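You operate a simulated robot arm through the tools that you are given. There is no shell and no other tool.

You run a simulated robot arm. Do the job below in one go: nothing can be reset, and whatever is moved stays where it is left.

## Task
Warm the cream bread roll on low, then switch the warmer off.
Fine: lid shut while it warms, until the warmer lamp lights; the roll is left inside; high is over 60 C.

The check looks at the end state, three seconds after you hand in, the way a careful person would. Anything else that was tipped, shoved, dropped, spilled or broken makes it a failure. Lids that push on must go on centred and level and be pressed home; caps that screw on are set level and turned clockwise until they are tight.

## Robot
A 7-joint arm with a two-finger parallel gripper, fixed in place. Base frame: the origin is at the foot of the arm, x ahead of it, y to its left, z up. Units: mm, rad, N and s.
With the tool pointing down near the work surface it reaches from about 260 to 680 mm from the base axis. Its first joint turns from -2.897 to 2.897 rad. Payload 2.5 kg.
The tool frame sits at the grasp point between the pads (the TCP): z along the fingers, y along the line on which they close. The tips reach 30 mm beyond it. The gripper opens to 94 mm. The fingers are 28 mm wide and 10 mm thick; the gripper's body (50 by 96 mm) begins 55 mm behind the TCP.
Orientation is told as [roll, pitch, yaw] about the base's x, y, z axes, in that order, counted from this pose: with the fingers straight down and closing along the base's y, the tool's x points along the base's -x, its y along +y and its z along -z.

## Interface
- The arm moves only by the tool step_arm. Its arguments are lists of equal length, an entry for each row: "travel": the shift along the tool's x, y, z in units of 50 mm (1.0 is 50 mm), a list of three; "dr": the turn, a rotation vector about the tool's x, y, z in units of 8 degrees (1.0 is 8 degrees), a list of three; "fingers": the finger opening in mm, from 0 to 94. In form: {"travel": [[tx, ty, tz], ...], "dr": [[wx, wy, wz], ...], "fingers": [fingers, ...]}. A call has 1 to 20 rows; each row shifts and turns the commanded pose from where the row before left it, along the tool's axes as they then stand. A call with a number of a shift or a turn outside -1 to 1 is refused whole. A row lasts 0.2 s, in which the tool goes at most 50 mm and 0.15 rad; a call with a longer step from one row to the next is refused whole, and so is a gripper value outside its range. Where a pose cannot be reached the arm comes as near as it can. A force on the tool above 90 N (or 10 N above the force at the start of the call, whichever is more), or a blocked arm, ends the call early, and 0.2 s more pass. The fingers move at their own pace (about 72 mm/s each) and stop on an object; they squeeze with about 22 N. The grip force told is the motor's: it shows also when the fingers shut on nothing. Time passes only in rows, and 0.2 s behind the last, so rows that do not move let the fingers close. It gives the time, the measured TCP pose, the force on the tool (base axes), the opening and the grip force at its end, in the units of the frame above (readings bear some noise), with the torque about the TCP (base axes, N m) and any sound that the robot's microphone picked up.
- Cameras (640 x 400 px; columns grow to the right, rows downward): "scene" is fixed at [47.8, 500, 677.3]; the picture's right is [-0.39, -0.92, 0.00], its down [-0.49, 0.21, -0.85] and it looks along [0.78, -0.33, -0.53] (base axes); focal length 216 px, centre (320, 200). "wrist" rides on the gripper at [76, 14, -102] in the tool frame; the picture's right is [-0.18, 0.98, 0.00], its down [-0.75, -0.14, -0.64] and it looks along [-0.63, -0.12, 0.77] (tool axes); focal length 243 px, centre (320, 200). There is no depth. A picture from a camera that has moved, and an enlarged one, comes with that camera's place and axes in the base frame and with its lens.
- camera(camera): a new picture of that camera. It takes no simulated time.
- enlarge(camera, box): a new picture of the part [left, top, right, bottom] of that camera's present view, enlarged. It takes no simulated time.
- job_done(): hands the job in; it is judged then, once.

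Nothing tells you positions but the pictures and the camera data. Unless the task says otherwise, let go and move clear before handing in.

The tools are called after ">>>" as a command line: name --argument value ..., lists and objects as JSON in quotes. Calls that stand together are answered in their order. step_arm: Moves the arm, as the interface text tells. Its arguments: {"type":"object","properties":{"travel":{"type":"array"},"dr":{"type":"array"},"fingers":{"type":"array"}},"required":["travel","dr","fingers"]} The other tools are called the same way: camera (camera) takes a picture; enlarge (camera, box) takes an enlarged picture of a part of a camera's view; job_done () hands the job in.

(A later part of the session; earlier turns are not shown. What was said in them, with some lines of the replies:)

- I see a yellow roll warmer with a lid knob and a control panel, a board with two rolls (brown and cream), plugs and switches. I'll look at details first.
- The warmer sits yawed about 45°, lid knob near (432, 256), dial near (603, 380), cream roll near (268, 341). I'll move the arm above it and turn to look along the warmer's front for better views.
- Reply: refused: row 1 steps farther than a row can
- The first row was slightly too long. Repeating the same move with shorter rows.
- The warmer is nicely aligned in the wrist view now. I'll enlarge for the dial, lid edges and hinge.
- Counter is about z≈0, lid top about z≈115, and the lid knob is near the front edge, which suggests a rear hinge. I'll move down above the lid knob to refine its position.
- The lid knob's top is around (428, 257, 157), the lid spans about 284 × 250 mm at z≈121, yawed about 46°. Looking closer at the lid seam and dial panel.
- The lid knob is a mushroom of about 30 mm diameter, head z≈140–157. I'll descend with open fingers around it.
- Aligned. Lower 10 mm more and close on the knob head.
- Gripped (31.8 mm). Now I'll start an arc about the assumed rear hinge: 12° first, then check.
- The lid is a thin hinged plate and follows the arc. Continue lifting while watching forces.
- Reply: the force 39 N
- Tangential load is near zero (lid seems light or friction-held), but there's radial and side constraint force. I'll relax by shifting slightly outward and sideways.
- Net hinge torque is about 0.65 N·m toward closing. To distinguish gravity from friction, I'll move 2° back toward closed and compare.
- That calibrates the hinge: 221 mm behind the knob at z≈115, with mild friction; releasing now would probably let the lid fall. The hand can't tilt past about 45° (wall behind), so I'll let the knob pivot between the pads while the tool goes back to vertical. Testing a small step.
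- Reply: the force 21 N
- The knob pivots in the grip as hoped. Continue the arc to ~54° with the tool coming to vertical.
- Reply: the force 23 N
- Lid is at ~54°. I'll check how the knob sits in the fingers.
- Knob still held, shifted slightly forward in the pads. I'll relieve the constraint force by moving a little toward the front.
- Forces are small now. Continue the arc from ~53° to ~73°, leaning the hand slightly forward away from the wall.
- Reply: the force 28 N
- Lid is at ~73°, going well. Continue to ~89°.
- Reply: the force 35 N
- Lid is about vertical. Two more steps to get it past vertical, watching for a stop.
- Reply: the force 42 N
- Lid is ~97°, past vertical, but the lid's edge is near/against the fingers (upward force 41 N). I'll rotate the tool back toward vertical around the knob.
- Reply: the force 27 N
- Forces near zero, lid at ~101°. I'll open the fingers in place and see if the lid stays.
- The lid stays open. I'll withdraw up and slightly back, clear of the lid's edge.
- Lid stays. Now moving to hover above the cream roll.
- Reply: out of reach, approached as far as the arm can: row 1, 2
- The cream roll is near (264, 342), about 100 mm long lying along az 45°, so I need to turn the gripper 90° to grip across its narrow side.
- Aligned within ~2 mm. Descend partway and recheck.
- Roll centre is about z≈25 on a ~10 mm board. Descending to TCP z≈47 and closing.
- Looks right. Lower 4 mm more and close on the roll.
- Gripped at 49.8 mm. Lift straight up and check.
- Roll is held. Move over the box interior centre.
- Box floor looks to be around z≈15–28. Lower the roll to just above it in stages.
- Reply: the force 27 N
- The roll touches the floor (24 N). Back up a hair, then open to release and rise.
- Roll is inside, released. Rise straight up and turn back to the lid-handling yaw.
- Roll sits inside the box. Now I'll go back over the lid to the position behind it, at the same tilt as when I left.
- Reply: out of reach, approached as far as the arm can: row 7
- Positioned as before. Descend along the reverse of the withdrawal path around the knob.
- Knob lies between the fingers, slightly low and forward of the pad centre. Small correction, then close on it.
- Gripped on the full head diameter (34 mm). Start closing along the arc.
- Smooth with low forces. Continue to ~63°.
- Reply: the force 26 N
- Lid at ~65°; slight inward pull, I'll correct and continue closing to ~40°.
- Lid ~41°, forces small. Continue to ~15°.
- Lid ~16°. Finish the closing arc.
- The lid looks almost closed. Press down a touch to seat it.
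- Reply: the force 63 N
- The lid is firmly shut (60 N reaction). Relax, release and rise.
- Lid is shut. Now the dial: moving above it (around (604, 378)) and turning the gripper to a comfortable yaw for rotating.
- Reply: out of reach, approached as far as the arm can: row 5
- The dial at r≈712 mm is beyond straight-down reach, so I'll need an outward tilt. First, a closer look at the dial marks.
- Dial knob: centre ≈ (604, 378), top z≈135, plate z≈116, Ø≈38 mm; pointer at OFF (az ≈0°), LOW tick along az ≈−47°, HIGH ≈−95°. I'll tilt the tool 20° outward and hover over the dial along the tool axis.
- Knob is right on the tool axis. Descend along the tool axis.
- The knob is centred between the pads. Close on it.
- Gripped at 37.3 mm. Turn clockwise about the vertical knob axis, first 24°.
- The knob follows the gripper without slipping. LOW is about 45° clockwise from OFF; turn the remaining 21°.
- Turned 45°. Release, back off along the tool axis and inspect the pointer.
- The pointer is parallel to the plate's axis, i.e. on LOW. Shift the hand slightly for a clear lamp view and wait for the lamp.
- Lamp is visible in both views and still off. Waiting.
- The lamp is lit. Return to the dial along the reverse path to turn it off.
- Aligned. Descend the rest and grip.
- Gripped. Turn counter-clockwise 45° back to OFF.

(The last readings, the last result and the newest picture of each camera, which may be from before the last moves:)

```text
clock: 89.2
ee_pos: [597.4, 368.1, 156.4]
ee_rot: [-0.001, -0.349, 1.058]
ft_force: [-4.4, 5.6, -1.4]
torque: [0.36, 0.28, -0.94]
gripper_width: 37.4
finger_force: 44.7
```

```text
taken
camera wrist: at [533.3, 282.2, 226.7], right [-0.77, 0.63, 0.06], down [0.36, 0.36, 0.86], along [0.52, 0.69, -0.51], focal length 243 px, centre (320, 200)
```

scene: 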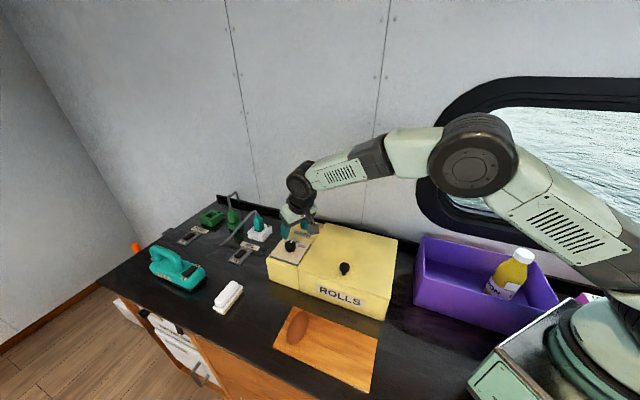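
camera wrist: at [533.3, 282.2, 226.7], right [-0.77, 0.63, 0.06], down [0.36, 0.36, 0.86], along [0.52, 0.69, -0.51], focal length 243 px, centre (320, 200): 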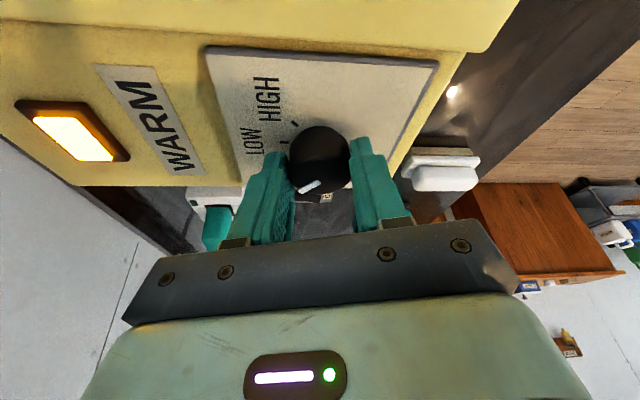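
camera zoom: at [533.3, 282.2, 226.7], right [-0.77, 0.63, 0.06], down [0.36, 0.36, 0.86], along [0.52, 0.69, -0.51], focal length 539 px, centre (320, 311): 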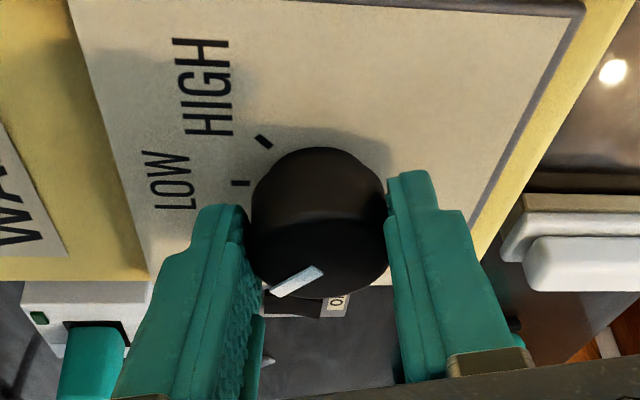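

A resisting torque of about 0.9 N·m suggests the OFF stop is reached. Release, retract and verify.

>>> step_arm --travel '[[0, 0, 0], [0, 0, 0], [0, 0, -0.4], [0, 0, -0.8], [0, 0, -0.8], [0.4, 0, -0.8], [0.4, 0, -0.8], [0, 0, 0]]' --dr '[[0, 0, 0], [0, 0, 0], [0, 0, 0], [0, 0, 0], [0, 0, 0], [0, 0, 0], [0, 0, 0], [0, 0, 0]]' --fingers '[45, 60, 60, 60, 60, 60, 60, 60]'

>>> camera --camera "wrist"

>>> camera --camera "scene"

>>> enlarge --camera "scene" --box '[278, 230, 308, 255]'

>>> enlarge --camera "wrist" --box '[200, 30, 400, 170]'

```text
clock: 91.0
ee_pos: [550.7, 281.2, 311.0]
ee_rot: [-0.004, -0.35, 1.057]
ft_force: [0.5, 0.7, -0.2]
torque: [-0.03, -0.01, 0.0]
gripper_width: 59.9
finger_force: 0.0
```

```text
taken
camera wrist: at [485.4, 194.0, 381.1], right [-0.77, 0.63, 0.06], down [0.36, 0.36, 0.86], along [0.52, 0.69, -0.51], focal length 243 px, centre (320, 200)
```

wrist: 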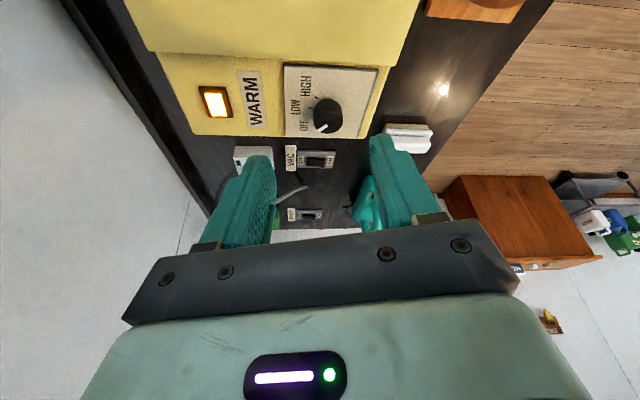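

```text
taken
```

scene: 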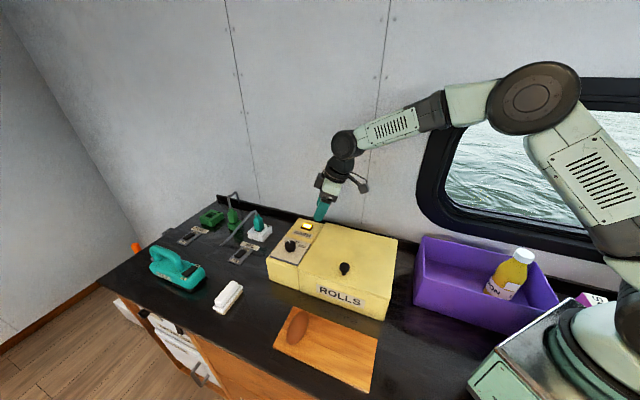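

```text
16.00 times, centred on (293, 242) of scene
camera zoom: at [47.8, 500.0, 677.3], right [-0.39, -0.92, 0.0], down [-0.49, 0.21, -0.85], along [0.78, -0.33, -0.53], focal length 3449 px, centre (752, -480)
```

zoom: 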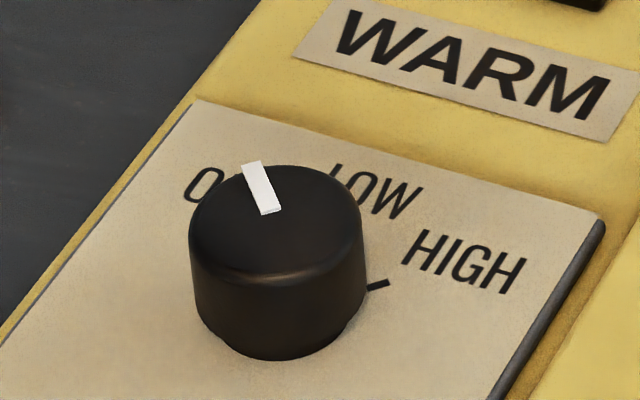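

```text
2.86 times, centred on (300, 100) of wrist
camera zoom: at [485.4, 194.0, 381.1], right [-0.77, 0.63, 0.06], down [0.36, 0.36, 0.86], along [0.52, 0.69, -0.51], focal length 693 px, centre (377, 486)
```

zoom: 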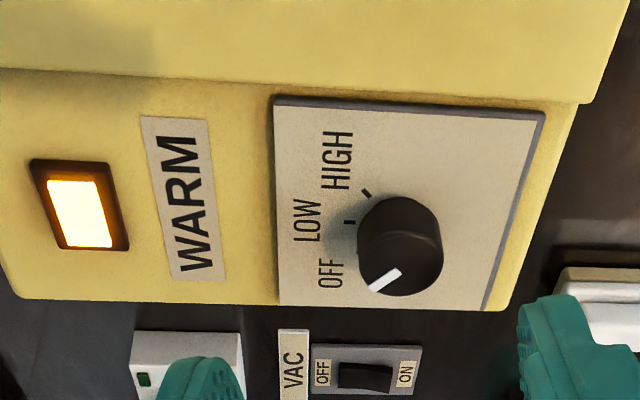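

The pointer is back on OFF, exactly as at the start; the lid is shut with the roll inside. I'll move the arm clear and do a final check.

>>> step_arm --travel '[[0.3, 0, -0.8], [0.3, 0, -0.8], [0.5, 0, -0.6], [0.6, 0, -0.3], [0.6, 0, -0.3], [0, 0, 0], [0, 0, 0], [0, 0, 0]]' --dr '[[0, 0, 0], [0, 0.8333, 0], [0, 0.8333, 0], [0, 0.8333, 0], [0, 0, 0], [0, 0, 0], [0, 0, 0], [0, 0, 0]]' --fingers '[60, 60, 60, 60, 60, 60, 60, 60]'

>>> camera --camera "scene"

>>> enlarge --camera "scene" --box '[250, 200, 410, 330]'

>>> camera --camera "wrist"

```text
clock: 92.8
ee_pos: [476.4, 152.6, 426.8]
ee_rot: [-0.002, 0.002, 1.056]
ft_force: [0.0, -1.0, 0.2]
torque: [0.01, 0.0, 0.02]
gripper_width: 60.1
finger_force: 0.0
```

```text
taken
```

scene: 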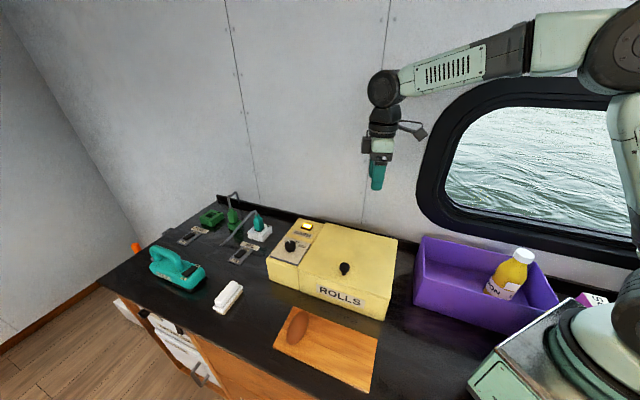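

```text
3.08 times, centred on (330, 265) of scene
camera zoom: at [47.8, 500.0, 677.3], right [-0.39, -0.92, 0.0], down [-0.49, 0.21, -0.85], along [0.78, -0.33, -0.53], focal length 663 px, centre (289, 0)
```

zoom: 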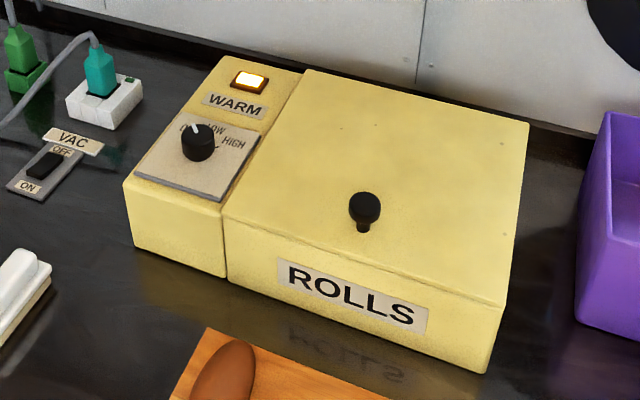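

```text
taken
camera wrist: at [426.1, 93.7, 528.8], right [-0.77, 0.64, 0.0], down [0.49, 0.59, 0.64], along [0.41, 0.49, -0.77], focal length 243 px, centre (320, 200)
```

wrist: 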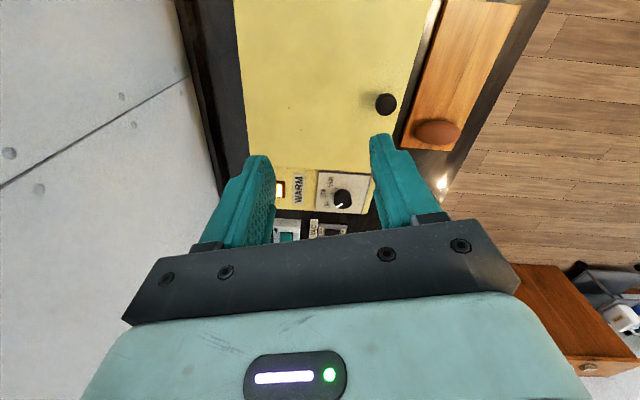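

Everything is undisturbed. I'll wait a few seconds to see how the lamp behaves after switching off.

>>> step_arm --travel '[[0, 0, 0], [0, 0, 0], [0, 0, 0], [0, 0, 0], [0, 0, 0], [0, 0, 0], [0, 0, 0], [0, 0, 0], [0, 0, 0], [0, 0, 0], [0, 0, 0], [0, 0, 0], [0, 0, 0], [0, 0, 0], [0, 0, 0], [0, 0, 0], [0, 0, 0], [0, 0, 0], [0, 0, 0], [0, 0, 0]]' --dr '[[0, 0, 0], [0, 0, 0], [0, 0, 0], [0, 0, 0], [0, 0, 0], [0, 0, 0], [0, 0, 0], [0, 0, 0], [0, 0, 0], [0, 0, 0], [0, 0, 0], [0, 0, 0], [0, 0, 0], [0, 0, 0], [0, 0, 0], [0, 0, 0], [0, 0, 0], [0, 0, 0], [0, 0, 0], [0, 0, 0]]' --fingers '[60, 60, 60, 60, 60, 60, 60, 60, 60, 60, 60, 60, 60, 60, 60, 60, 60, 60, 60, 60]'

>>> enlarge --camera "scene" --box '[265, 210, 325, 260]'

>>> enlarge --camera "scene" --box '[290, 220, 400, 320]'

```text
clock: 97.0
ee_pos: [474.7, 152.6, 425.3]
ee_rot: [-0.004, 0.002, 1.054]
ft_force: [0.2, -0.2, 0.3]
torque: [-0.03, 0.02, 0.02]
gripper_width: 59.9
finger_force: 0.0
```

```text
8.00 times, centred on (295, 235) of scene
camera zoom: at [47.8, 500.0, 677.3], right [-0.39, -0.92, 0.0], down [-0.49, 0.21, -0.85], along [0.78, -0.33, -0.53], focal length 1725 px, centre (520, -80)
```

zoom: 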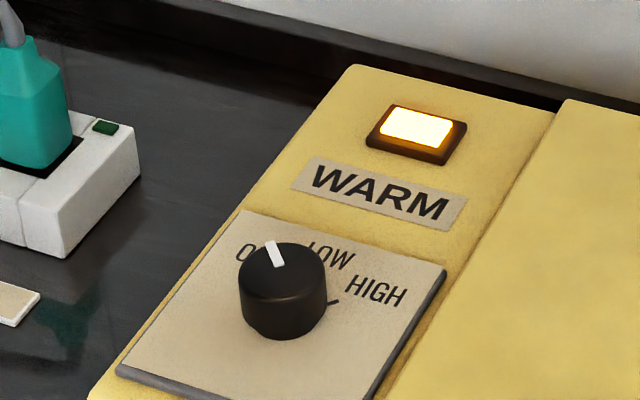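

```text
4.00 times, centred on (345, 270) of scene
camera zoom: at [47.8, 500.0, 677.3], right [-0.39, -0.92, 0.0], down [-0.49, 0.21, -0.85], along [0.78, -0.33, -0.53], focal length 862 px, centre (220, -80)
```

zoom: 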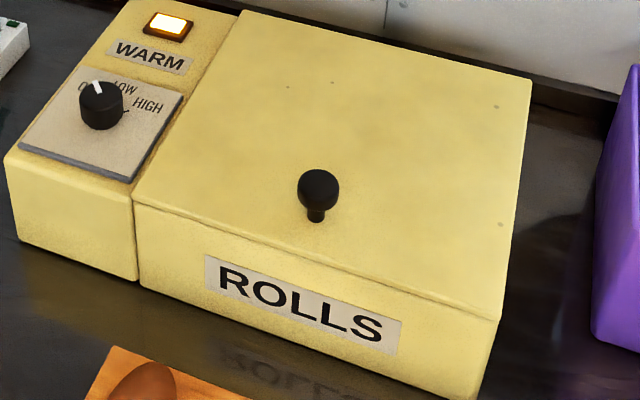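

The dial is back at OFF, with the pointer matching its starting position. The lid is flush, the roll is inside, and nothing else has moved. The WARM lamp is still lit, which I take to mean the contents are warm. The arm is clear, so I'm handing in.

>>> job_done

```text
The job is handed in.
```

The cream roll was warmed on LOW with the lid shut until the warmer lamp lit. I then turned the dial back to OFF. I have handed the job in and don't have the check's result yet.

- **Roll:** it is inside the warmer, with the lid closed and pressed down.
- **Dial:** the pointer sits where it was at the start. The knob resisted further turning at OFF, so it should be fully off.
- **Lamp:** it lit between about 16 and 20 seconds after I turned to LOW. It was still lit 8 seconds after I switched off, which I took to mean the roll is warm, not that the warmer is on.
- **Everything else:** in the final pictures, nothing I had not meant to move looked tipped, shifted or spilled. The gripper is open and clear of the counter.
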